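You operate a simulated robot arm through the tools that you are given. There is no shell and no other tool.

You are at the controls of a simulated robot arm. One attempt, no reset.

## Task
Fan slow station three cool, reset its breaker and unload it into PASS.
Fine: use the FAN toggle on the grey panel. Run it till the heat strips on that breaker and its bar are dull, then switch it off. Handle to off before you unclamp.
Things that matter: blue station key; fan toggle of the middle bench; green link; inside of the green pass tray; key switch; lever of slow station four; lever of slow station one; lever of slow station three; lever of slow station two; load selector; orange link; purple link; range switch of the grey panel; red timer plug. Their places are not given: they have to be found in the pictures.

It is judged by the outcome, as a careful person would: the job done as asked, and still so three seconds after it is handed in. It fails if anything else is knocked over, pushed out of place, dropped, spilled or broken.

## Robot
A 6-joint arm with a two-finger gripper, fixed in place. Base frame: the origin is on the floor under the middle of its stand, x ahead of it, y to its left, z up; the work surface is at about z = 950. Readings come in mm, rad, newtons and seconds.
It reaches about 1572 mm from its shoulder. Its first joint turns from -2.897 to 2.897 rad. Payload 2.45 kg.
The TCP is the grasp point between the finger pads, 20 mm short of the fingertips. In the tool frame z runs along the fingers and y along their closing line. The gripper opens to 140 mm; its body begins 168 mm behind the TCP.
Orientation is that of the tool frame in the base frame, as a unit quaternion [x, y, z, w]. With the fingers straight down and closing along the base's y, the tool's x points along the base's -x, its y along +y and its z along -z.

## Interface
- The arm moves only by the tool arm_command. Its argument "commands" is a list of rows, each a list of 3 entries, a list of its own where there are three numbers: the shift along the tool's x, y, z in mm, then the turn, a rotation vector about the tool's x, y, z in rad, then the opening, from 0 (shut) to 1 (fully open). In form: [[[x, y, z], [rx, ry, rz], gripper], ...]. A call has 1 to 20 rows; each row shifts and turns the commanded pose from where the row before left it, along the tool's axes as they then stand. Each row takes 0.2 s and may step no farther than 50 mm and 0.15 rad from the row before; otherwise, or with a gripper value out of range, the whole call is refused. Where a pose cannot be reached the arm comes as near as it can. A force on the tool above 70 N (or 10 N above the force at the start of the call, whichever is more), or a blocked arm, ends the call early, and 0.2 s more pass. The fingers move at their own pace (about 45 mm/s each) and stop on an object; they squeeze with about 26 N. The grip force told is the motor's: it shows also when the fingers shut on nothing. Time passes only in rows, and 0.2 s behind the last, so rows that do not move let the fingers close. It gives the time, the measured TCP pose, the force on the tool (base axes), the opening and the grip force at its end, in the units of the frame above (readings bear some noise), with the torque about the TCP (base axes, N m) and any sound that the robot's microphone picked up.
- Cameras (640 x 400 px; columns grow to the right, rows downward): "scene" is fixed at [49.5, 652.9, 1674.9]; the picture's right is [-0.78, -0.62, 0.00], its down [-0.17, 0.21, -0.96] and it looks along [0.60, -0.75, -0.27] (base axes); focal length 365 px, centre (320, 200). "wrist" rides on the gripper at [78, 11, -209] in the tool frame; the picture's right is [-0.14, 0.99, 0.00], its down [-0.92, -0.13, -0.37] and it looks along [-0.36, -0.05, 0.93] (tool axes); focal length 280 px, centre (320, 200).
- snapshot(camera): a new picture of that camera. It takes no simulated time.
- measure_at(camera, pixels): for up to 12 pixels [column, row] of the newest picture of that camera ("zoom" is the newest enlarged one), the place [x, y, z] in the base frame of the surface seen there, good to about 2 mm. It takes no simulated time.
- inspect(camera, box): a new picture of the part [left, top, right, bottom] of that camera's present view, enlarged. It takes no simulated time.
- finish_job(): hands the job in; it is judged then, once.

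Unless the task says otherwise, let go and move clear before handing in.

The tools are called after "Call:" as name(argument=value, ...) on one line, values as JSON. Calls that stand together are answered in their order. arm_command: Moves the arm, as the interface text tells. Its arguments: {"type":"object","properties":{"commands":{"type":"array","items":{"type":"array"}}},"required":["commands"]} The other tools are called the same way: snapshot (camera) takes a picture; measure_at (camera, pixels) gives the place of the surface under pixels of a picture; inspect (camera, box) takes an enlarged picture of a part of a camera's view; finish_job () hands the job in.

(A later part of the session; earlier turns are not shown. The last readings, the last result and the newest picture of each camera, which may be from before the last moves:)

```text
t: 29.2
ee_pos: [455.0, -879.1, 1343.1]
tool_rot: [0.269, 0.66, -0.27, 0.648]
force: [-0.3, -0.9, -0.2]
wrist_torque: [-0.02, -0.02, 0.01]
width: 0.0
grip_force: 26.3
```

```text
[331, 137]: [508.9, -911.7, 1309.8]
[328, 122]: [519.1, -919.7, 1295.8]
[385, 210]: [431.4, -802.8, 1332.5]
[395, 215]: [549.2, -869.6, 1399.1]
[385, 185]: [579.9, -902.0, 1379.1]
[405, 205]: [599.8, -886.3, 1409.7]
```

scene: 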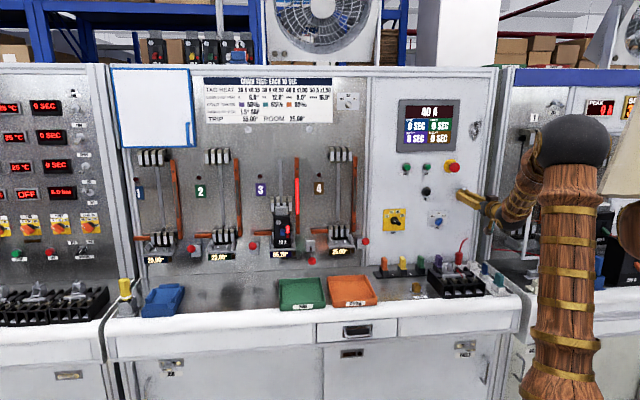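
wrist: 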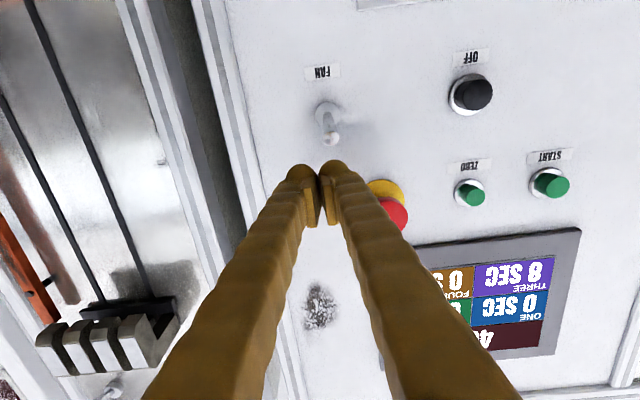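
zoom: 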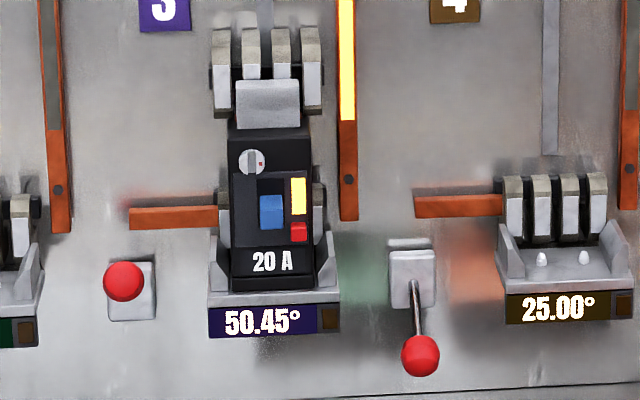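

50.45° and still yellow. I'll run several wait calls and check the strips in between.

Call:
arm_command(commands=[[[0, 0, 0], [0, 0, 0], 0], [[0, 0, 0], [0, 0, 0], 0], [[0, 0, 0], [0, 0, 0], 0], [[0, 0, 0], [0, 0, 0], 0], [[0, 0, 0], [0, 0, 0], 0], [[0, 0, 0], [0, 0, 0], 0], [[0, 0, 0], [0, 0, 0], 0], [[0, 0, 0], [0, 0, 0], 0], [[0, 0, 0], [0, 0, 0], 0], [[0, 0, 0], [0, 0, 0], 0], [[0, 0, 0], [0, 0, 0], 0], [[0, 0, 0], [0, 0, 0], 0], [[0, 0, 0], [0, 0, 0], 0], [[0, 0, 0], [0, 0, 0], 0], [[0, 0, 0], [0, 0, 0], 0], [[0, 0, 0], [0, 0, 0], 0], [[0, 0, 0], [0, 0, 0], 0], [[0, 0, 0], [0, 0, 0], 0], [[0, 0, 0], [0, 0, 0], 0], [[0, 0, 0], [0, 0, 0], 0]])

Call:
inspect(camera="scene", box=[262, 190, 322, 270])

Call:
arm_command(commands=[[[0, 0, 0], [0, 0, 0], 0], [[0, 0, 0], [0, 0, 0], 0], [[0, 0, 0], [0, 0, 0], 0], [[0, 0, 0], [0, 0, 0], 0], [[0, 0, 0], [0, 0, 0], 0], [[0, 0, 0], [0, 0, 0], 0], [[0, 0, 0], [0, 0, 0], 0], [[0, 0, 0], [0, 0, 0], 0], [[0, 0, 0], [0, 0, 0], 0], [[0, 0, 0], [0, 0, 0], 0], [[0, 0, 0], [0, 0, 0], 0], [[0, 0, 0], [0, 0, 0], 0], [[0, 0, 0], [0, 0, 0], 0], [[0, 0, 0], [0, 0, 0], 0], [[0, 0, 0], [0, 0, 0], 0], [[0, 0, 0], [0, 0, 0], 0], [[0, 0, 0], [0, 0, 0], 0], [[0, 0, 0], [0, 0, 0], 0], [[0, 0, 0], [0, 0, 0], 0], [[0, 0, 0], [0, 0, 0], 0]])

Call:
inspect(camera="scene", box=[262, 190, 322, 270])

```text
t: 33.4
ee_pos: [454.0, -879.8, 1343.8]
tool_rot: [0.27, 0.66, -0.27, 0.647]
force: [-0.3, -1.0, 0.6]
wrist_torque: [-0.01, 0.0, 0.01]
width: 0.2
grip_force: 25.8
```

```text
5.00 times, centred on (292, 230) of scene
```

zoom: 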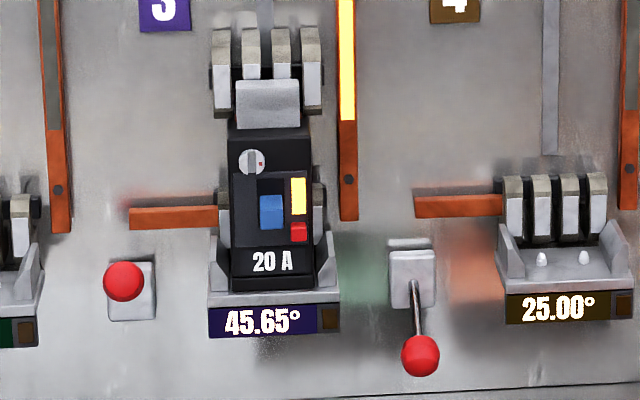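

```text
t: 37.6
ee_pos: [455.2, -879.5, 1342.5]
tool_rot: [0.271, 0.659, -0.271, 0.647]
force: [-0.3, -0.2, 0.4]
wrist_torque: [0.05, -0.01, -0.01]
width: 0.2
grip_force: 25.7
```

```text
5.00 times, centred on (292, 230) of scene
```

zoom: 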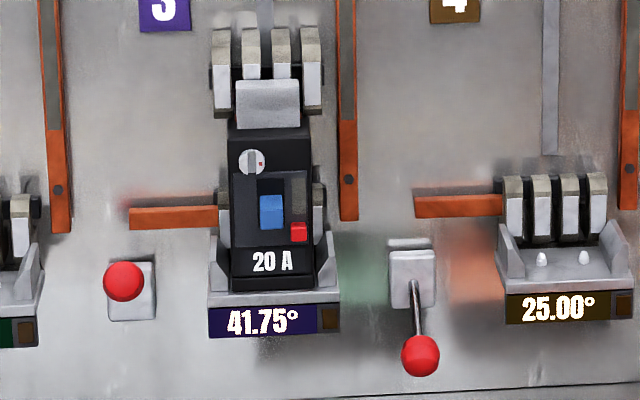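

Both strips are now dull (breaker and bar grey, 41.75°). Next I'll slide in above the toggle and press down to switch the fan off.

Call:
arm_command(commands=[[[0, 0, 30], [0, 0, 0], 0], [[0, 0, 26], [0, 0, 0], 0], [[10, 0, 0], [0, 0, 0], 0], [[10, 0, 0], [0, 0, 0], 0], [[10, 0, 0], [0, 0, 0], 0], [[10, 0, 0], [0, 0, 0], 0], [[8, 0, 0], [0, 0, 0], 0], [[6, 0, 0], [0, 0, 0], 0], [[0, 0, 0], [0, 0, 0], 0]])

Call:
inspect(camera="scene", box=[430, 150, 520, 220])

Call:
inspect(camera="scene", box=[262, 190, 322, 270])

```text
t: 39.5
ee_pos: [494.2, -916.7, 1299.4]
tool_rot: [0.268, 0.654, -0.274, 0.652]
force: [-5.3, -3.0, 14.1]
wrist_torque: [-0.12, -0.19, 0.14]
width: 0.0
grip_force: 25.8
stopped in row 9: the force on the tool passed its limit at 76 N (the readings are from after the stop); the commanded pose is now the measured one
```

```text
5.71 times, centred on (475, 185) of scene
```

zoom: 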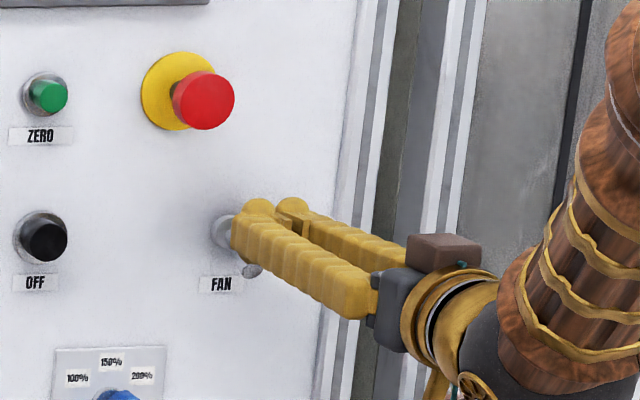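

```text
5.00 times, centred on (292, 230) of scene
```

zoom: 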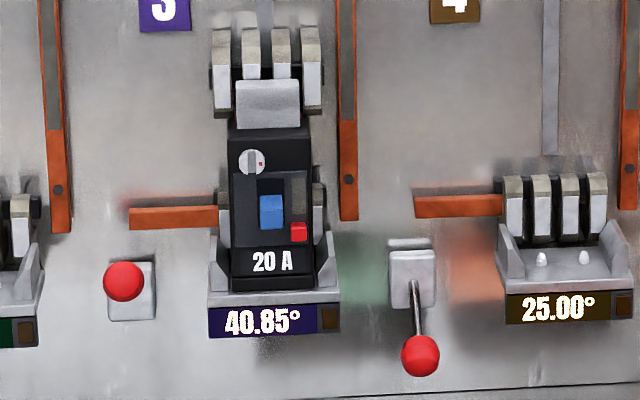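

The toggle's tip now shows below the fingers at zoom (250,270), so it appears to be down again. I'll lift clear, back out, and confirm.

Call:
arm_command(commands=[[[-10, 0, 0], [0, 0, 0], 0], [[-30, 0, 0], [0, 0, 0], 0], [[0, 0, -50], [0, 0, 0], 0], [[0, 0, -30], [0, 0, 0], 0], [[0, 0, 0], [0, 0, 0], 0]])

Call:
inspect(camera="scene", box=[430, 150, 520, 220])

Call:
snapshot(camera="scene")

```text
t: 40.7
ee_pos: [441.6, -858.1, 1337.5]
tool_rot: [0.267, 0.655, -0.272, 0.652]
force: [0.6, -0.1, 1.2]
wrist_torque: [0.01, -0.02, 0.0]
width: 0.0
grip_force: 26.1
```

```text
5.71 times, centred on (475, 185) of scene
```

zoom: 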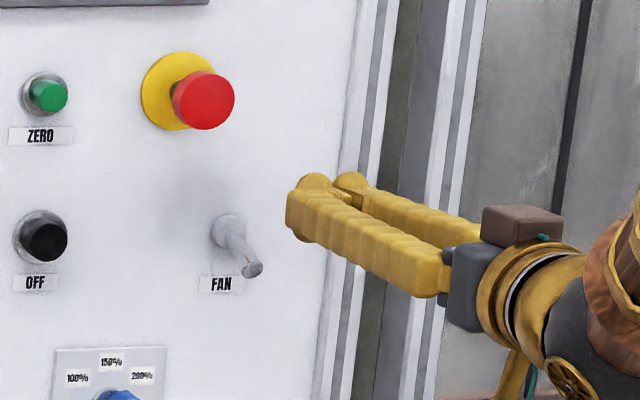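

```text
taken
```

scene: 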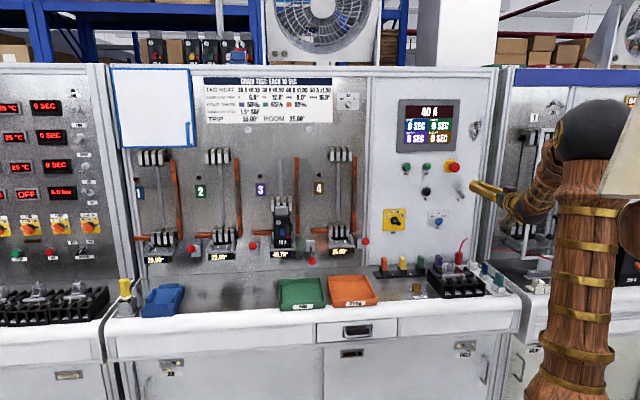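

The FAN toggle is back down (zoom 250,268) and the station reads about 40.7° with dull strips. Next I'll retreat a little and travel along the wall to look at station three's handle.

Call:
arm_command(commands=[[[0, 0, -40], [0, 0, 0], 0], [[0, 45.9, -7.4], [0, 0, 0], 0], [[0, 45.9, -7.4], [0, 0, 0], 0], [[0, 45.9, -7.4], [0, 0, 0], 0], [[6, 45.9, -7.4], [0, 0, 0], 0], [[6, 45.9, -7.4], [0, 0, 0], 0], [[6, 45.9, -7.4], [0, 0, 0], 0], [[6, 45.9, -7.4], [0, 0, 0], 0], [[6, 45.9, -7.4], [0, 0, 0], 0], [[6, 45.9, -5], [0, 0, 0], 0], [[6, 45.9, -5], [0, 0, 0], 0], [[6, 45.9, -5], [0, 0, 0], 0], [[6, 45.9, -5], [0, 0, 0], 0], [[6, 45.9, 0], [0, 0, 0], 0], [[6, 45.9, 0], [0, 0, 0], 0], [[6, 45.9, 0], [0, 0, 0], 0], [[6, 45.9, 0], [0, 0, 0], 0], [[0, 0, 0], [0, 0, 0], 0]])

Call:
snapshot(camera="scene")

Call:
snapshot(camera="wrist")

```text
t: 44.5
ee_pos: [547.1, -621.0, 1310.3]
tool_rot: [0.258, 0.661, -0.261, 0.654]
force: [-0.6, -0.5, -0.5]
wrist_torque: [0.0, -0.01, 0.0]
width: 0.0
grip_force: 26.5
out of reach, approached as far as the arm can: row 7, 8, 9, 10, 11, 12, 13, 14, 15, 16, 17
```

```text
taken
```

scene: 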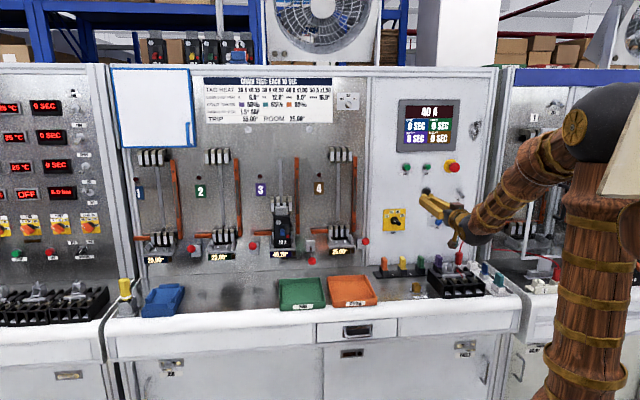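

```text
taken
```

wrist: 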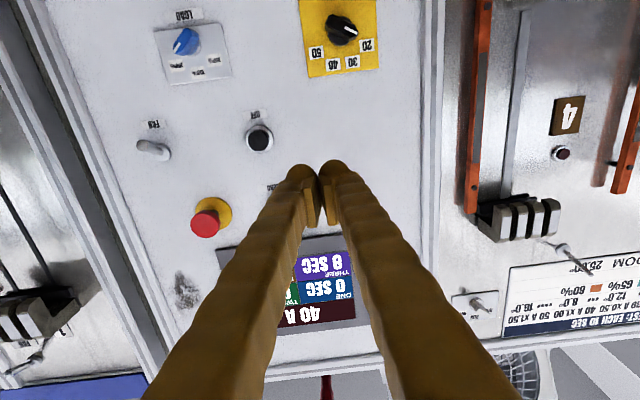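

The arm stalled at u≈-52, d≈826, because the wrist can't stay level at this short reach. The station strips are still dull. I'll send a null row to see where the commanded pose now stands.

Call:
arm_command(commands=[[[0, 0, 0], [0, 0, 0], 0]])

```text
t: 44.9
ee_pos: [546.9, -621.8, 1312.1]
tool_rot: [0.259, 0.661, -0.263, 0.653]
force: [0.2, 0.5, -0.6]
wrist_torque: [0.02, 0.01, 0.01]
width: 0.4
grip_force: 26.1
```

The null row raised no out-of-reach note and the arm held still, so the commanded pose seems to follow the arm. I'll test with a small outward step.

Call:
arm_command(commands=[[[0, 0, 25], [0, 0, 0], 0], [[0, 0, 25], [0, 0, 0], 0]])

```text
t: 45.5
ee_pos: [564.6, -668.1, 1314.6]
tool_rot: [0.264, 0.657, -0.269, 0.652]
force: [0.3, 0.3, 0.6]
wrist_torque: [0.03, 0.03, 0.02]
width: 0.0
grip_force: 26.0
out of reach, approached as far as the arm can: row 1, 2
```

It's still at the edge of reach (u=-73, d=872). I'll pitch the tool down by about 0.4 rad for the transit, then move sideways.

Call:
arm_command(commands=[[[0, 0, 0], [0, 0.13, 0], 0], [[0, 0, 0], [0, 0.13, 0], 0], [[0, 0, 0], [0, 0.13, 0], 0], [[0, 0, 0], [0, 0, 0], 0]])

```text
t: 46.5
ee_pos: [565.9, -665.7, 1314.2]
tool_rot: [0.311, 0.764, -0.216, 0.522]
force: [-0.3, -0.3, 0.5]
wrist_torque: [0.0, 0.03, 0.02]
width: 0.0
grip_force: 25.5
```

Reachable again at 21° pitch. I'll move along the wall to u≈435.

Call:
arm_command(commands=[[[0, 46, 0], [0, 0, 0], 0], [[0, 46, 0], [0, 0, 0], 0], [[0, 46, 0], [0, 0, 0], 0], [[0, 46, 0], [0, 0, 0], 0], [[0, 46, 0], [0, 0, 0], 0], [[0, 46, 0], [0, 0, 0], 0], [[0, 46, 0], [0, 0, 0], 0], [[0, 46, 0], [0, 0, 0], 0], [[0, 46, 0], [0, 0, 0], 0], [[0, 46, 0], [0, 0, 0], 0], [[0, 46, 0], [0, 0, 0], 0], [[0, 0, 0], [0, 0, 0], 0]])

Call:
snapshot(camera="scene")

Call:
snapshot(camera="wrist")

```text
t: 49.1
ee_pos: [908.6, -317.9, 1305.6]
tool_rot: [0.315, 0.769, -0.216, 0.512]
force: [-0.2, 0.2, 0.2]
wrist_torque: [-0.06, 0.01, 0.01]
width: 0.0
grip_force: 26.2
out of reach, approached as far as the arm can: row 2, 3, 4
```

```text
taken
```

scene: 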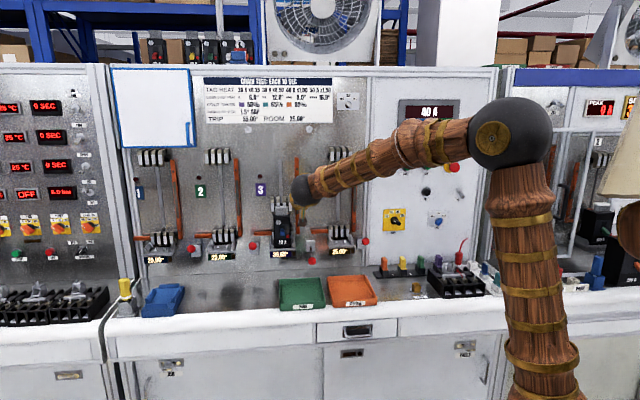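

```text
taken
```

wrist: 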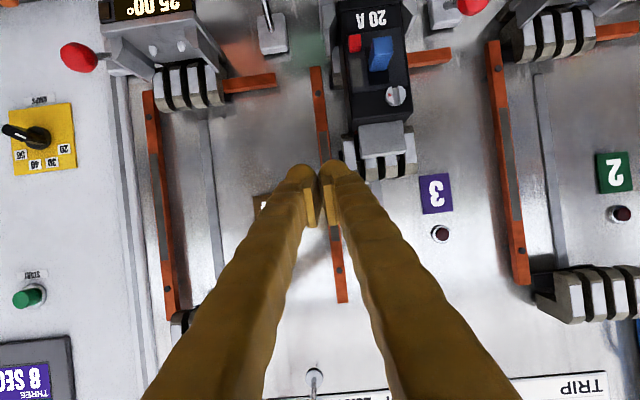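

I'm now at u=418, d=867, z=1306, with the breaker visible at wrist (375,70). I'll zoom in on it and measure.

Call:
inspect(camera="wrist", box=[320, 0, 440, 190])

Call:
inspect(camera="scene", box=[262, 190, 322, 270])

Call:
measure_at(camera="wrist", pixels=[[380, 53], [378, 42], [372, 45], [390, 62], [355, 42], [396, 95], [380, 140], [360, 110], [400, 10], [345, 10], [405, 70], [370, 5]])

```text
2.11 times, centred on (380, 95) of wrist
```

zoom: 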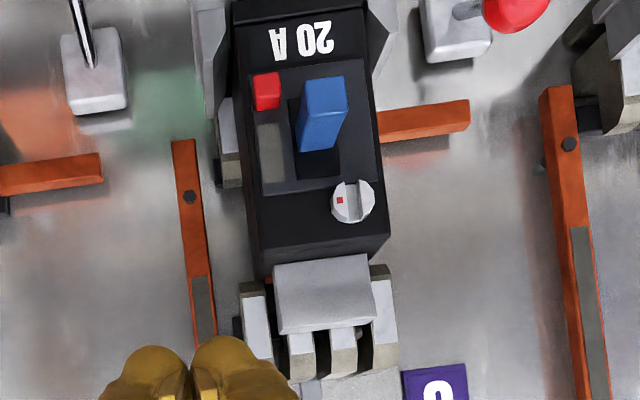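

```text
5.00 times, centred on (292, 230) of scene
```

zoom: 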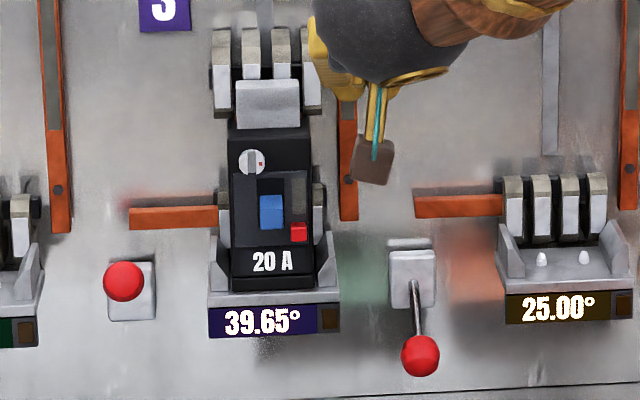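

```text
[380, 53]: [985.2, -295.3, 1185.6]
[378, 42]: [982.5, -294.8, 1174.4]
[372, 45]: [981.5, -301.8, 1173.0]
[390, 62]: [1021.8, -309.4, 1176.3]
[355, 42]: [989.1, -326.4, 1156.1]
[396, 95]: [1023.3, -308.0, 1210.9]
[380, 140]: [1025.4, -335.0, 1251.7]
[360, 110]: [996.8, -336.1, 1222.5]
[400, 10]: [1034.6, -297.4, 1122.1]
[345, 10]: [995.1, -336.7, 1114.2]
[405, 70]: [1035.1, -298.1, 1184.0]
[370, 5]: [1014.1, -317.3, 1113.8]
```

Breaker face is at d≈942, spanning u≈464–522, and the blue handle sticks out to d≈904 at z≈1174–1186. I'll measure the slot's ends to see how far the handle must travel.

Call:
measure_at(camera="zoom", pixels=[[268, 182], [268, 188], [272, 193], [272, 200], [272, 212], [272, 226], [272, 231], [250, 200], [250, 240], [296, 180], [298, 232], [270, 260]])

Call:
inspect(camera="wrist", box=[345, 10, 415, 110])

```text
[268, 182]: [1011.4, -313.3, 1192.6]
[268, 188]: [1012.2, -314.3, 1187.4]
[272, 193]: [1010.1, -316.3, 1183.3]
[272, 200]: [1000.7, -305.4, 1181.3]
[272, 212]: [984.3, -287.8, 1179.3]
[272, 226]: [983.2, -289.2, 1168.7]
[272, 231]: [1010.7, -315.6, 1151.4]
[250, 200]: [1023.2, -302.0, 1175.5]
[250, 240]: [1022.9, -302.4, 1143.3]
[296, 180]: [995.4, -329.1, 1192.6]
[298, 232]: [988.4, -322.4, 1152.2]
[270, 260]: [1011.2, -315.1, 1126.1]
```

```text
4.00 times, centred on (380, 60) of wrist
```

zoom: 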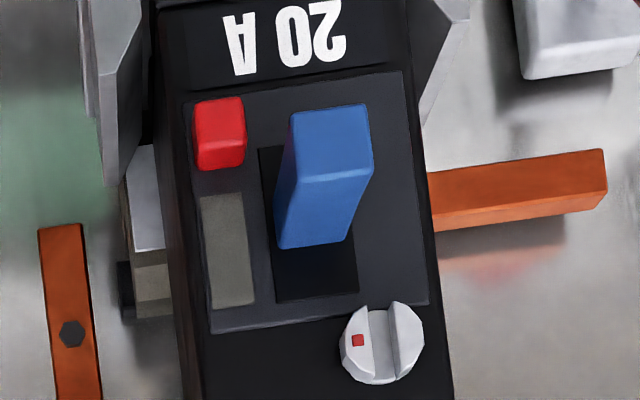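

The handle is at mid-slot (slot z≈1153–1197, handle about 1175), which is the tripped position, so off is fully down. I'll check how far the white knob and red button protrude before pressing.

Call:
measure_at(camera="zoom", pixels=[[350, 345], [410, 330], [380, 345], [380, 310], [218, 105], [220, 130], [300, 130], [355, 130], [310, 200], [340, 270], [310, 270], [430, 300]])

```text
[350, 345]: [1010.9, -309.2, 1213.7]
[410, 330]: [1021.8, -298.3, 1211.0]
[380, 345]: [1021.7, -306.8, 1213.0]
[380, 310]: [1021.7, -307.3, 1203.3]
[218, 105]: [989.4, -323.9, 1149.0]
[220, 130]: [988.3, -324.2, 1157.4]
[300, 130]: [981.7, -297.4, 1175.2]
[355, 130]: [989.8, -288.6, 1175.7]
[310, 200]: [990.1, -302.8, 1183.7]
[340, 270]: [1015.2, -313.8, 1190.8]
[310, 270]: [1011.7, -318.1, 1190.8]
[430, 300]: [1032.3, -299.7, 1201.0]
```

Knob protrudes to d≈933, the red button to d≈929, and the handle tip spans u 481–499. I'll level the tool and stage above-front of the handle with one finger aligned to it.

Call:
arm_command(commands=[[[0, 0, 0], [0, -0.13, 0], 0], [[0, 0, 0], [0, -0.13, 0], 0], [[0, 0, 0], [0, -0.13, 0], 0], [[0, 28, -2], [0, 0, 0], 0], [[0, 28, -2], [0, 0, 0], 0], [[0, 28, -2], [0, 0, 0], 0], [[33, 0, 0], [0, 0, 0], 0], [[33, 0, 0], [0, 0, 0], 0], [[30, 0, 0], [0, 0, 0], 0], [[0, 0, 0], [0, 0, 0], 0]])

Call:
snapshot(camera="wrist")

Call:
inspect(camera="scene", box=[252, 180, 332, 280])

```text
t: 51.3
ee_pos: [967.5, -256.2, 1211.5]
tool_rot: [0.268, 0.655, -0.273, 0.652]
force: [-0.1, 0.3, 0.2]
wrist_torque: [0.0, 0.01, 0.04]
width: 0.0
grip_force: 26.7
```

```text
taken
```

wrist: 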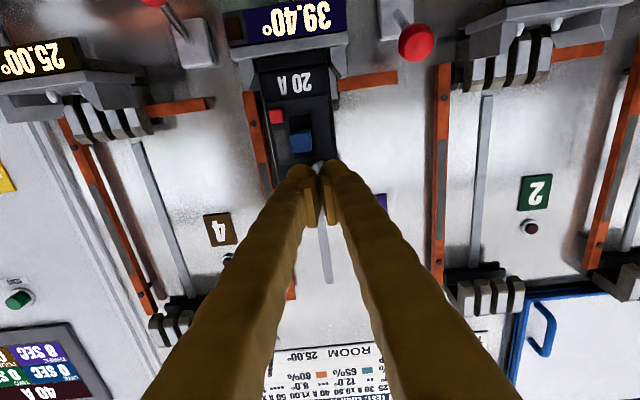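

```text
4.00 times, centred on (292, 230) of scene
```

zoom: 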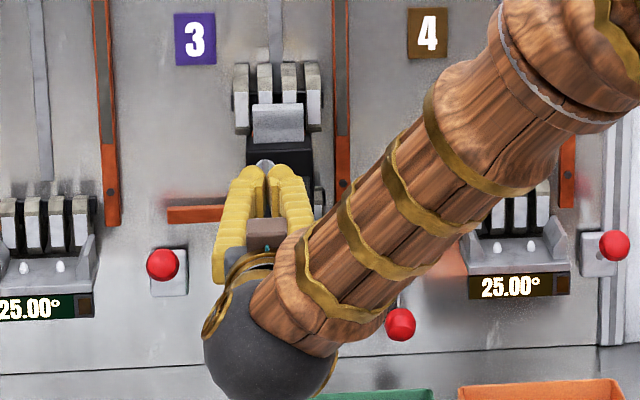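

TCP at u=503, d=865, z=1211, level with the 39.4° display visible and the handle just below the tips. I'll move in over the handle and press down in small steps.

Call:
arm_command(commands=[[[0, 0, 18], [0, 0, 0], 0], [[0, 0, 18], [0, 0, 0], 0], [[6, 0, 0], [0, 0, 0], 0], [[6, 0, 0], [0, 0, 0], 0], [[5, 0, 0], [0, 0, 0], 0], [[5, 0, 0], [0, 0, 0], 0]])

Call:
inspect(camera="wrist", box=[240, 50, 400, 220])

```text
t: 52.7
ee_pos: [988.8, -281.9, 1190.6]
tool_rot: [0.268, 0.655, -0.273, 0.652]
force: [-0.2, -0.5, 1.4]
wrist_torque: [-0.03, 0.02, 0.05]
width: 0.1
grip_force: 26.2
```

```text
2.35 times, centred on (320, 135) of wrist
```

zoom: 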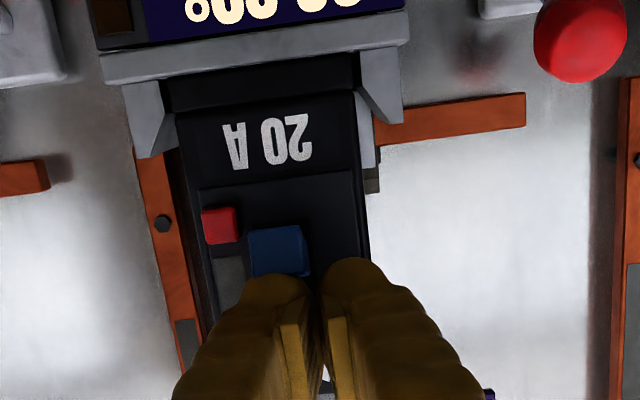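

The left finger sits above the blue handle (zoom 275,250) with no contact yet. I'll keep pressing down.

Call:
arm_command(commands=[[[5, 0, 0], [0, 0, 0], 0], [[5, 0, 0], [0, 0, 0], 0], [[4, 0, 0], [0, 0, 0], 0], [[4, 0, 0], [0, 0, 0], 0]])

Call:
inspect(camera="wrist", box=[240, 50, 400, 220])

```text
t: 53.7
ee_pos: [989.9, -281.3, 1176.7]
tool_rot: [0.268, 0.653, -0.274, 0.653]
force: [-9.7, 4.1, 44.7]
wrist_torque: [-0.66, -0.01, -0.19]
width: 0.1
grip_force: 25.9
```

```text
2.35 times, centred on (320, 135) of wrist
```

zoom: 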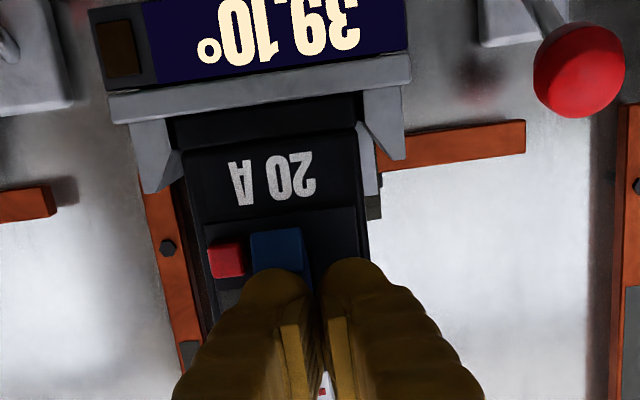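

The handle has moved down and the force is now 45 N. I'll press a little further to be sure it reaches its stop.

Call:
arm_command(commands=[[[3, 0, 0], [0, 0, 0], 0], [[3, 0, 0], [0, 0, 0], 0], [[0, 0, 0], [0, 0, 0], 0]])

Call:
inspect(camera="wrist", box=[240, 50, 400, 220])

```text
t: 54.2
ee_pos: [991.1, -280.3, 1177.3]
tool_rot: [0.267, 0.651, -0.273, 0.656]
force: [-10.7, 10.2, 23.2]
wrist_torque: [-0.16, 0.09, -0.18]
width: 0.0
grip_force: 25.6
stopped in row 2: the force on the tool passed its limit at 74 N (the readings are from after the stop); the commanded pose is now the measured one
```

```text
2.35 times, centred on (320, 135) of wrist
```

zoom: 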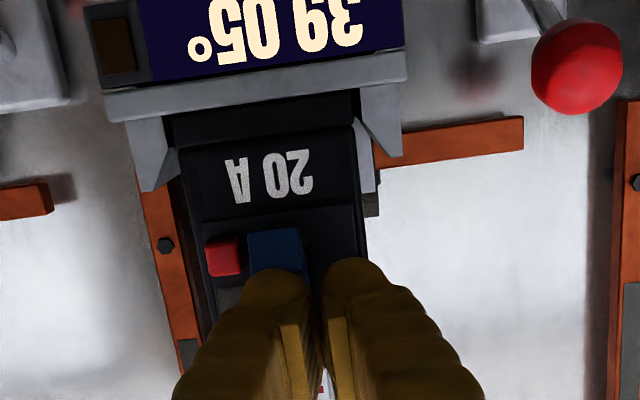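

It hit a firm stop at 74 N. I'll lift off, back away, and look at the handle's position.

Call:
arm_command(commands=[[[-10, 0, 0], [0, 0, 0], 0], [[-12, 0, 0], [0, 0, 0], 0], [[0, 0, -30], [0, 0, 0], 0], [[0, 0, -30], [0, 0, 0], 0], [[-20, -40, 0], [0, 0, 0], 0], [[-20, -40, 0], [0, 0, 0], 0], [[0, 0, 0], [0, 0, 0], 0]])

Call:
snapshot(camera="wrist")

Call:
inspect(camera="wrist", box=[320, 20, 440, 190])

Call:
inspect(camera="scene", box=[252, 180, 332, 280])

```text
t: 55.8
ee_pos: [892.9, -298.5, 1237.1]
tool_rot: [0.267, 0.652, -0.273, 0.654]
force: [0.4, -0.5, -0.3]
wrist_torque: [0.01, -0.04, -0.01]
width: 0.2
grip_force: 25.8
```

```text
taken
```

wrist: 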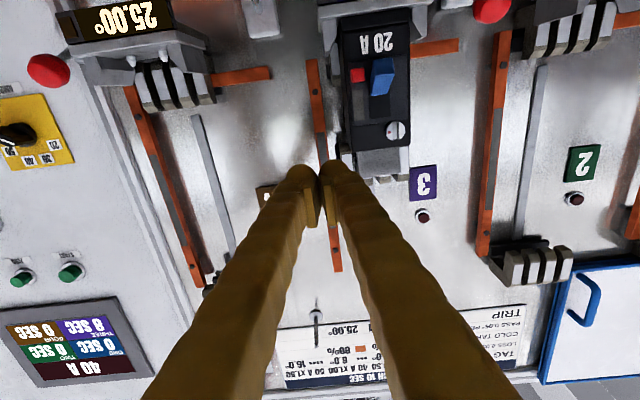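

```text
2.35 times, centred on (380, 105) of wrist
```

zoom: 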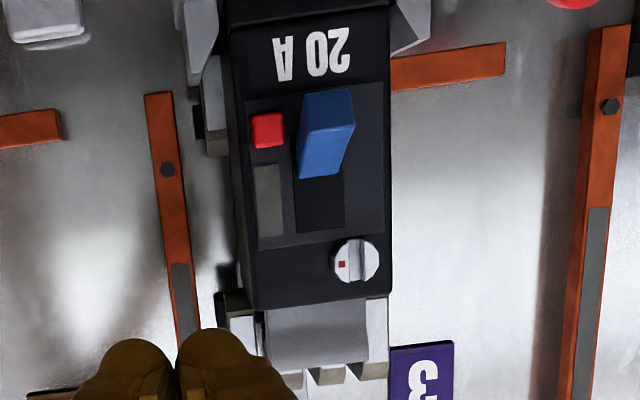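

```text
4.00 times, centred on (292, 230) of scene
```

zoom: 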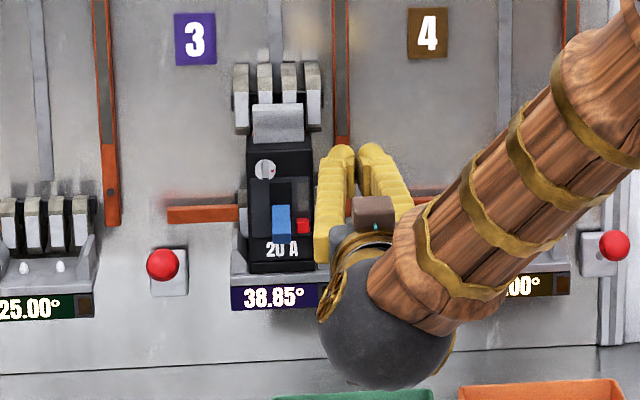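

The handle now sits at the bottom of its slot (zoom 325,130), i.e. off, and the strips are dull. Before working the low lever I need the tray and bench extents, so I'll measure those.

Call:
inspect(camera="scene", box=[265, 240, 385, 320])

```text
5.00 times, centred on (325, 280) of scene
```

zoom: 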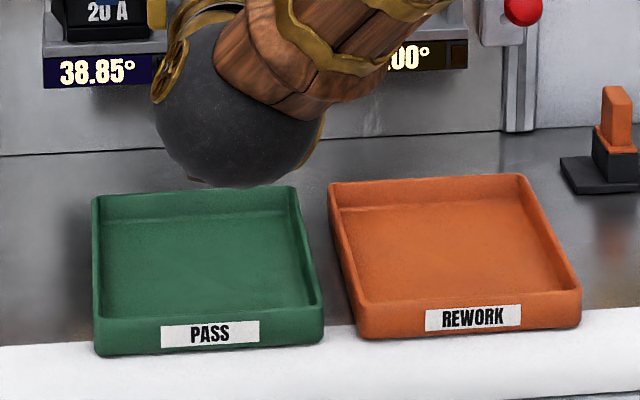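

Call:
measure_at(camera="zoom", pixels=[[97, 200], [293, 192], [319, 305], [100, 320], [110, 225], [285, 215], [305, 300], [110, 312], [200, 260], [240, 160], [333, 187], [200, 370]])

```text
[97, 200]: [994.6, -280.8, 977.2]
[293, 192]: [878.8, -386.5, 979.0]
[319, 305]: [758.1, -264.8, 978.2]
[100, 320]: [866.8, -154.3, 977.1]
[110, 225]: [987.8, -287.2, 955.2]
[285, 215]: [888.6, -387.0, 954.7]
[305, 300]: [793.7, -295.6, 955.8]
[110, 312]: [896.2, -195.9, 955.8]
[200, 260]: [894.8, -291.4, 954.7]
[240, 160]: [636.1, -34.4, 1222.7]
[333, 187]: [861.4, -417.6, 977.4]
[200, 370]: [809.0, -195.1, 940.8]
```

The PASS tray spans u 348–505 and d 722–902, rim z≈978, floor z≈955. I'll pitch the tool 30° down and stage in front of lever three's ball (u≈374), with closed fingers aimed to slide beneath it.

Call:
arm_command(commands=[[[0, 0, 0], [0, 0.131, 0], 0], [[0, 0, 0], [0, 0.131, 0], 0], [[0, 0, 0], [0, 0.131, 0], 0], [[0, 0, 0], [0, 0.131, 0], 0], [[32.3, -9.3, 24.9], [0, 0, 0], 0], [[32.3, -9.3, 24.9], [0, 0, 0], 0], [[32.3, -9.3, 24.9], [0, 0, 0], 0], [[32.3, -9.3, 24.9], [0, 0, 0], 0], [[32.3, -9.3, 24.9], [0, 0, 0], 0], [[0, 0, 0], [0, 0, 0], 0]])

Call:
snapshot(camera="wrist")

Call:
snapshot(camera="scene")

```text
t: 58.0
ee_pos: [876.8, -351.2, 1034.4]
tool_rot: [0.329, 0.8, -0.194, 0.463]
force: [-0.3, -1.0, -0.6]
wrist_torque: [-0.02, 0.01, -0.02]
width: 0.1
grip_force: 25.9
```

```text
taken
```

wrist: 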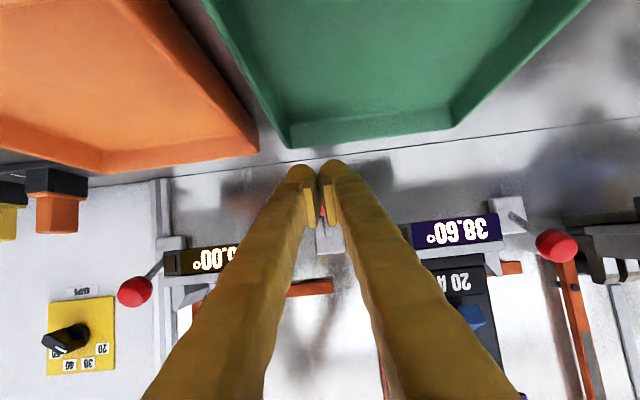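

```text
taken
```

scene: 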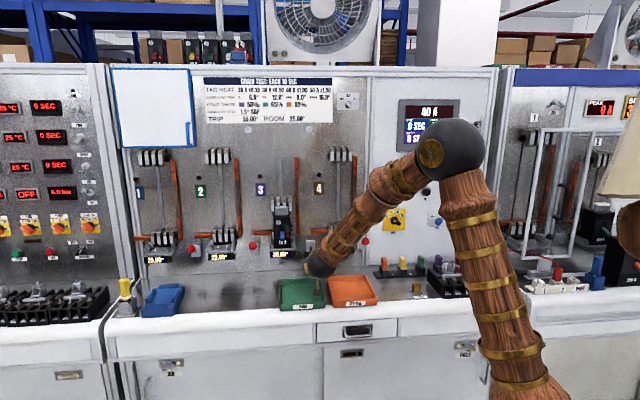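

The fingers are at u=372, d=868, z=1034, with the red ball just visible between the tips at wrist (323,210). I'll slide 90 mm forward along the fingers to get beneath the ball.

Call:
arm_command(commands=[[[0, 1.5, 30], [0, 0, 0], 0], [[0, 0, 30], [0, 0, 0], 0], [[0, 0, 28], [0, 0, 0], 0], [[0, 0, 0], [0, 0, 0], 0]])

Call:
snapshot(camera="wrist")

Call:
inspect(camera="scene", box=[280, 230, 360, 290])

```text
t: 59.0
ee_pos: [933.9, -401.8, 989.1]
tool_rot: [0.329, 0.8, -0.194, 0.463]
force: [-0.3, -0.4, 1.0]
wrist_torque: [0.02, 0.0, -0.02]
width: 0.0
grip_force: 26.0
```

```text
taken
```

wrist: 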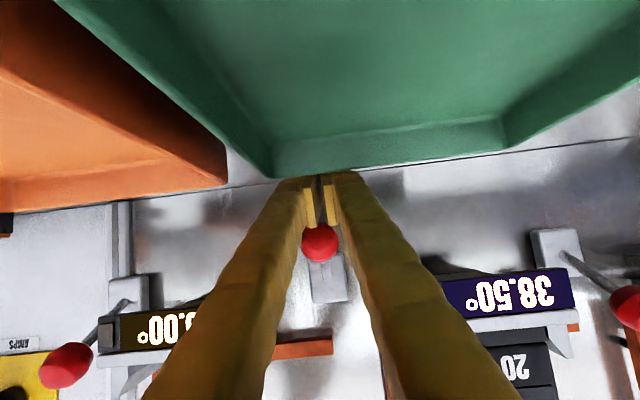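

```text
6.67 times, centred on (320, 260) of scene
```

zoom: 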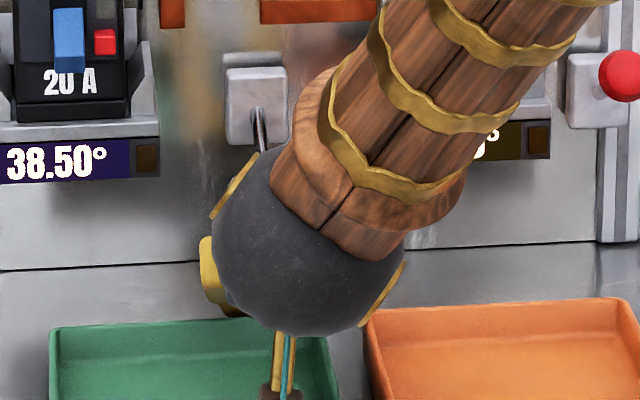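

The fingertips are now below the ball (wrist 320,243), at TCP u=376, d=944, z=989. I'll raise straight up in small steps to swing the lever.

Call:
arm_command(commands=[[[-6.93, -1, -4], [0, 0, 0], 0], [[-6.93, -1, -4], [0, 0, 0], 0], [[-6.93, 0, -4], [0, 0, 0], 0], [[-6.93, 0, -4], [0, 0, 0], 0], [[-6.93, 0, -4], [0, 0, 0], 0], [[-6.93, 0, -4], [0, 0, 0], 0]])

Call:
snapshot(camera="wrist")

```text
t: 60.4
ee_pos: [930.7, -403.6, 1039.4]
tool_rot: [0.328, 0.8, -0.195, 0.464]
force: [0.5, 0.3, 0.3]
wrist_torque: [-0.03, 0.0, -0.02]
width: 0.2
grip_force: 25.9
```

```text
taken
```

wrist: 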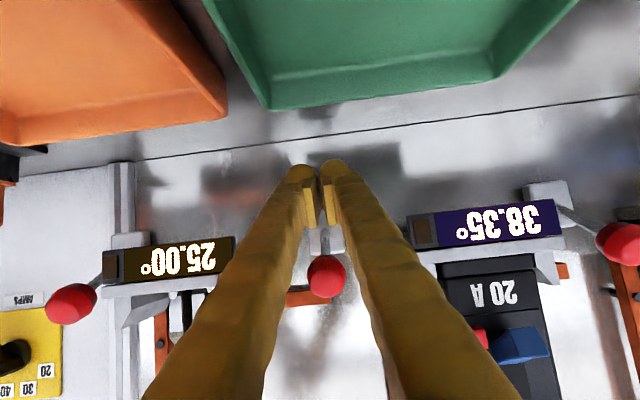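

The force is near zero and the ball shows at wrist (326,277), so it may already be moving. I'll measure the ball.

Call:
measure_at(camera="wrist", pixels=[[326, 277], [320, 265], [330, 288], [325, 240]])

Call:
inspect(camera="scene", box=[260, 170, 360, 290])

```text
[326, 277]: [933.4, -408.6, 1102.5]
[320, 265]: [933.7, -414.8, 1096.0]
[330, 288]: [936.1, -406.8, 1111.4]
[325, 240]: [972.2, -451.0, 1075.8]
```

```text
3.33 times, centred on (310, 230) of scene
```

zoom: 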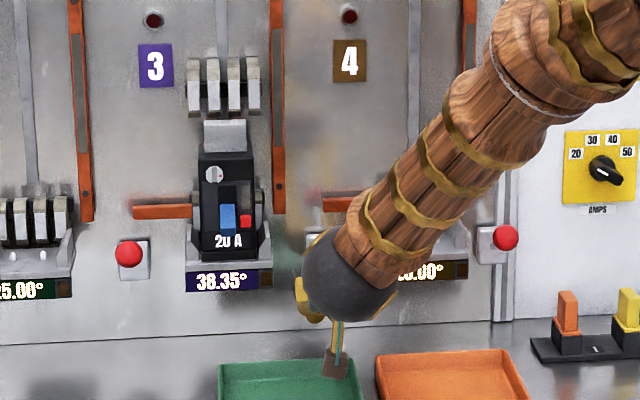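

The lever ball is now up at z≈1103, and the top jaws have lifted off the breaker's cap (zoom 225,85). I'll back the fingers away along their axis and look at the freed breaker.

Call:
arm_command(commands=[[[2, 0, -40], [0, 0, 0], 0], [[0, 0, -40], [0, 0, 0], 0], [[0, 0, -40], [0, 0, 0], 0], [[-30, 20, -20], [0, 0, 0], 0], [[-30, 20, -20], [0, 0, 0], 0], [[-30, 20, -20], [0, 0, 0], 0], [[0, 0, 0], [0, 0, 0], 0]])

Call:
snapshot(camera="wrist")

Call:
snapshot(camera="scene")

Call:
inspect(camera="scene", box=[252, 130, 332, 280])

```text
t: 62.0
ee_pos: [892.0, -283.9, 1200.4]
tool_rot: [0.329, 0.8, -0.195, 0.462]
force: [0.5, -0.5, -0.2]
wrist_torque: [0.02, -0.03, 0.0]
width: 0.0
grip_force: 26.3
```

```text
taken
```

wrist: 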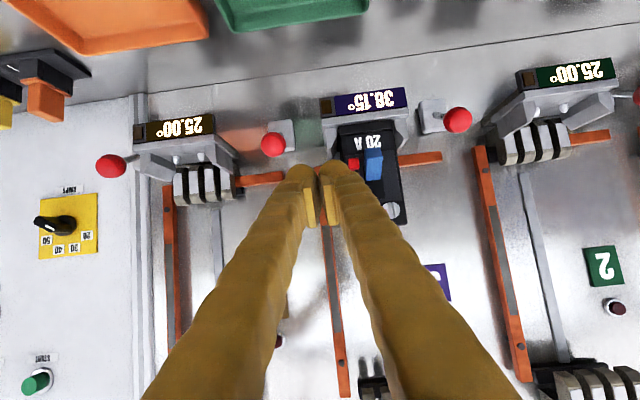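

```text
taken
```

scene: 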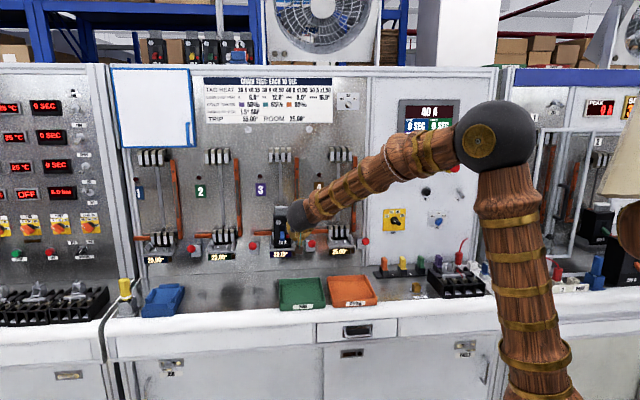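

```text
2.67 times, centred on (292, 205) of scene
```

zoom: 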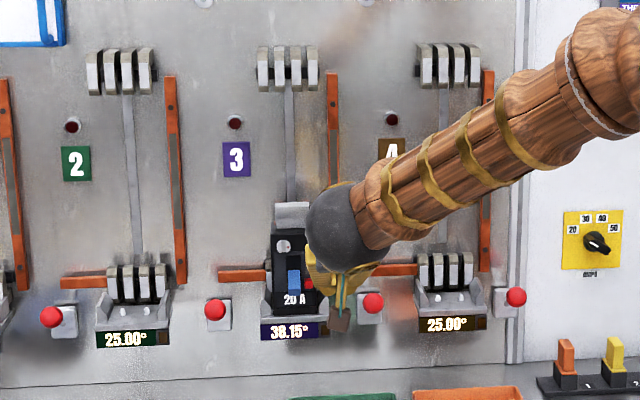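

Station three's jaws are fully raised and the breaker stands free at zoom (290,275), reading 38.15°. I'll level the tool, open the gripper, and stage in front of it to measure its sides.

Call:
arm_command(commands=[[[0, 0, 0], [0, -0.131, 0], 1], [[0, 0, 0], [0, -0.131, 0], 1], [[0, 0, 0], [0, -0.131, 0], 1], [[0, 0, 0], [0, -0.128, 0], 1], [[-10, 21, 0], [0, 0, 0], 1], [[-5, 21, 0], [0, 0, 0], 1], [[0, 21, 0], [0, 0, 0], 1], [[0, 0, 0], [0, 0, 0], 1], [[0, 0, 0], [0, 0, 0], 1]])

Call:
snapshot(camera="wrist")

Call:
inspect(camera="wrist", box=[240, 30, 400, 220])

```text
t: 64.0
ee_pos: [939.2, -235.8, 1216.7]
tool_rot: [0.268, 0.653, -0.273, 0.653]
force: [-0.1, 0.0, -0.3]
wrist_torque: [0.0, 0.0, 0.03]
width: 140.1
grip_force: 0.0
```

```text
taken
```

wrist: 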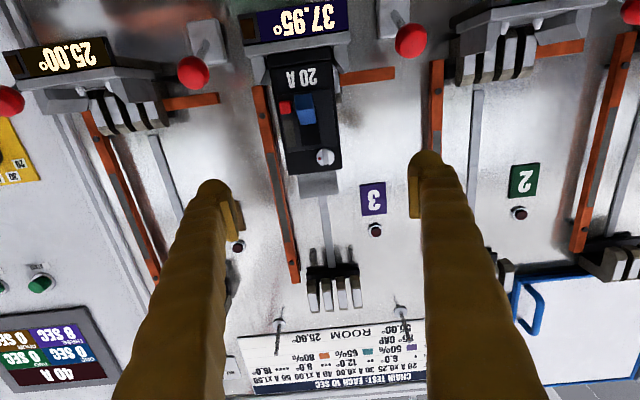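

```text
2.11 times, centred on (320, 125) of wrist
```

zoom: 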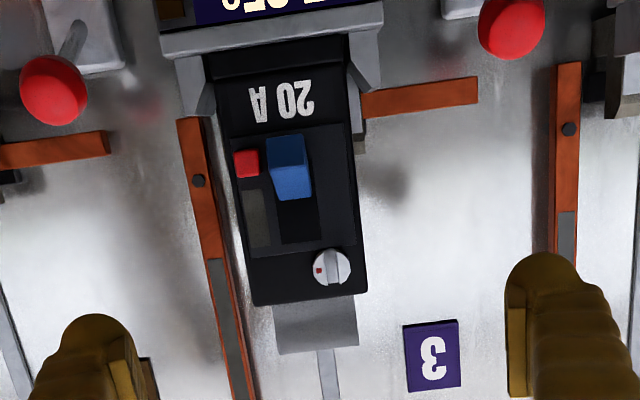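

The breaker is clearly visible between the open fingers. I'll measure its side edges, cap, and the neighbouring cradle guides.

Call:
measure_at(camera="zoom", pixels=[[257, 298], [362, 285], [240, 230], [358, 200], [230, 180], [348, 130], [315, 345], [315, 310], [370, 70], [195, 100], [360, 140], [300, 275]])

Call:
inspect(camera="wrist", box=[250, 40, 360, 130])

```text
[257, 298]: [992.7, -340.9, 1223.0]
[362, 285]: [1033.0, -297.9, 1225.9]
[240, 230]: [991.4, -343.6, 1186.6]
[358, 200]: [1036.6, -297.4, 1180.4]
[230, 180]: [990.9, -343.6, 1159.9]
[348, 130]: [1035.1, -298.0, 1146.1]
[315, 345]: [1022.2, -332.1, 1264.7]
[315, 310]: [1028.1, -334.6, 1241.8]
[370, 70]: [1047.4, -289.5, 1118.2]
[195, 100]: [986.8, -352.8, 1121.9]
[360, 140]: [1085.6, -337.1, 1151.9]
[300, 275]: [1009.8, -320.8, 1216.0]
```

```text
4.44 times, centred on (305, 85) of wrist
```

zoom: 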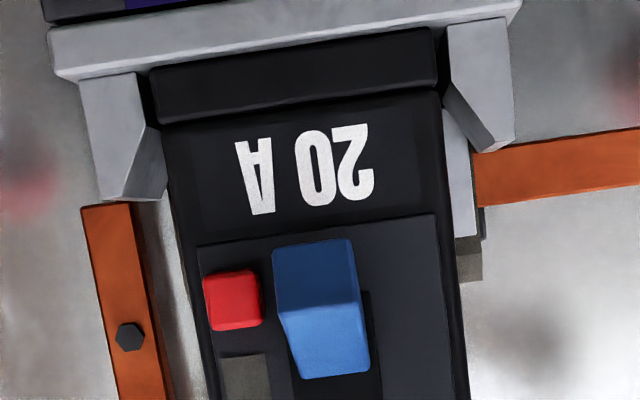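

The breaker is about 66 mm wide (u 457–523, centre 490), with front face at d≈943. I'll check the lower contact clips beside it so the fingertips stay clear.

Call:
measure_at(camera="zoom", pixels=[[462, 200], [468, 245], [470, 275], [480, 235], [185, 300], [160, 230], [510, 130], [500, 50], [120, 100], [148, 100], [290, 150], [300, 75]])

```text
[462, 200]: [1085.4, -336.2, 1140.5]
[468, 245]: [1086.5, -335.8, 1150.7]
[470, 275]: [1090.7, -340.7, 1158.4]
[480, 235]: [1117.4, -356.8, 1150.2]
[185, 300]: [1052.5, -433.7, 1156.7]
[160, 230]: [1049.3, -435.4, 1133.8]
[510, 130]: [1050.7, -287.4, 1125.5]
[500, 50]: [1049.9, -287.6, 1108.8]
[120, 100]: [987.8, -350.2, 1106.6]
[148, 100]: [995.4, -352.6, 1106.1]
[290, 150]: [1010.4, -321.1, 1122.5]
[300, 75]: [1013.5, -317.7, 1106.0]
```

Clips lie at d≈1005 and z≤1160, so a grip at d≈962, z≈1195 is clear. I'll narrow to 100 mm, align to u=490, and move in around the breaker.

Call:
arm_command(commands=[[[10, -7, 0], [0, 0, 0], 0.72], [[11.7, 0, 0], [0, 0, 0], 0.72], [[0, 0, 0], [0, 0, 0], 0.72], [[0, 0, 35], [0, 0, 0], 0.72], [[0, 0, 35], [0, 0, 0], 0.72], [[0, 0, 31], [0, 0, 0], 0.72], [[0, 0, 15], [0, 0, 0], 0.72], [[0, 0, 13], [0, 0, 0], 0.72], [[0, 0, 0], [0, 0, 0], 0.72]])

Call:
snapshot(camera="wrist")

Call:
inspect(camera="scene", box=[252, 170, 332, 280])

```text
t: 66.0
ee_pos: [1025.0, -332.9, 1196.4]
tool_rot: [0.267, 0.653, -0.273, 0.653]
force: [0.3, 0.0, -0.3]
wrist_torque: [-0.03, 0.02, -0.02]
width: 100.9
grip_force: 0.1
```

```text
taken
```

wrist: 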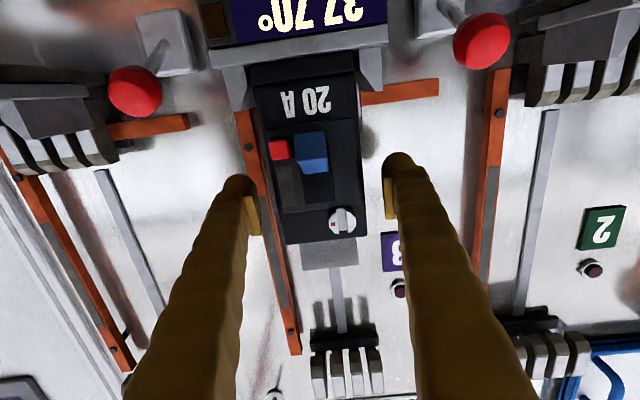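

```text
3.64 times, centred on (292, 225) of scene
```

zoom: 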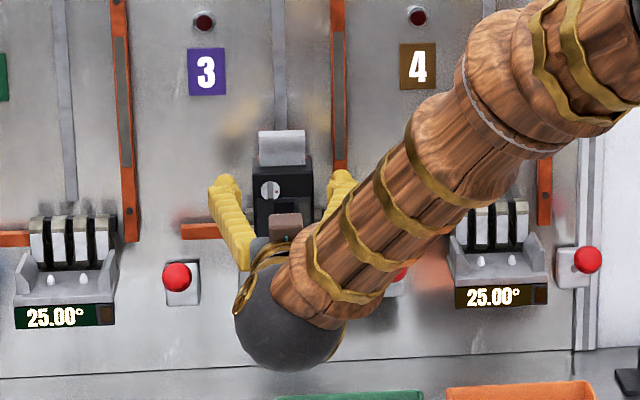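

The fingers straddle the breaker evenly (pads at wrist 258 and 385, breaker 275–366). Closing now.

Call:
arm_command(commands=[[[0, 0, 0], [0, 0, 0], 0.3], [[0, 0, 0], [0, 0, 0], 0.3], [[0, 0, 0], [0, 0, 0], 0.3], [[0, 0, 0], [0, 0, 0], 0.3], [[0, 0, 0], [0, 0, 0], 0.3]])

Call:
snapshot(camera="wrist")

```text
t: 67.2
ee_pos: [1024.2, -333.3, 1198.3]
tool_rot: [0.268, 0.653, -0.272, 0.653]
force: [1.6, 2.7, 0.2]
wrist_torque: [0.4, -0.25, 0.02]
width: 68.0
grip_force: 26.4
```

```text
taken
```

wrist: 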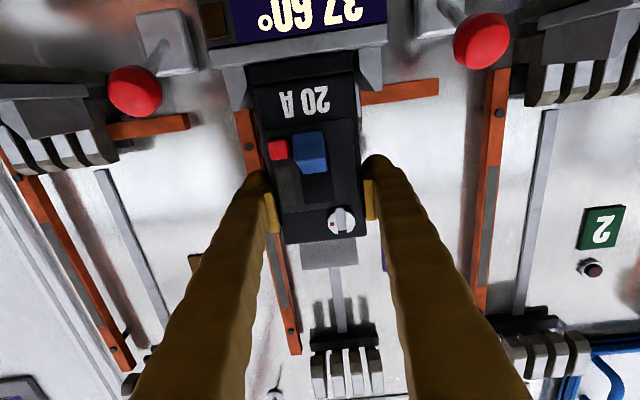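

Gripped at 68 mm with 26 N. I'll lift gently 20 mm to clear the pegs and check that the breaker follows.

Call:
arm_command(commands=[[[-4, 0, 0], [0, 0, 0], 0.3], [[-4, 0, 0], [0, 0, 0], 0.3], [[-4, 0, 0], [0, 0, 0], 0.3], [[-4, 0, 0], [0, 0, 0], 0.3], [[-4, 0, 0], [0, 0, 0], 0.3], [[-4, 0, 0], [0, 0, 0], 0.3], [[0, 0, 0], [0, 0, 0], 0.3]])

Call:
snapshot(camera="wrist")

Call:
inspect(camera="scene", box=[252, 170, 332, 280])

```text
t: 68.8
ee_pos: [1025.7, -332.8, 1220.9]
tool_rot: [0.267, 0.654, -0.272, 0.653]
force: [0.1, 0.1, -5.6]
wrist_torque: [0.04, 0.03, 0.01]
width: 68.0
grip_force: 26.2
```

```text
taken
```

wrist: 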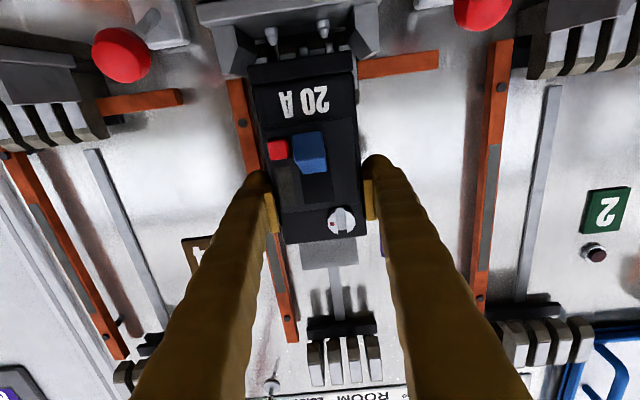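

```text
3.64 times, centred on (292, 225) of scene
```

zoom: 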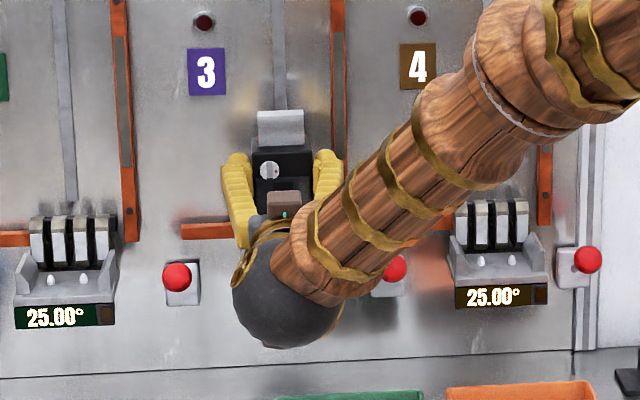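

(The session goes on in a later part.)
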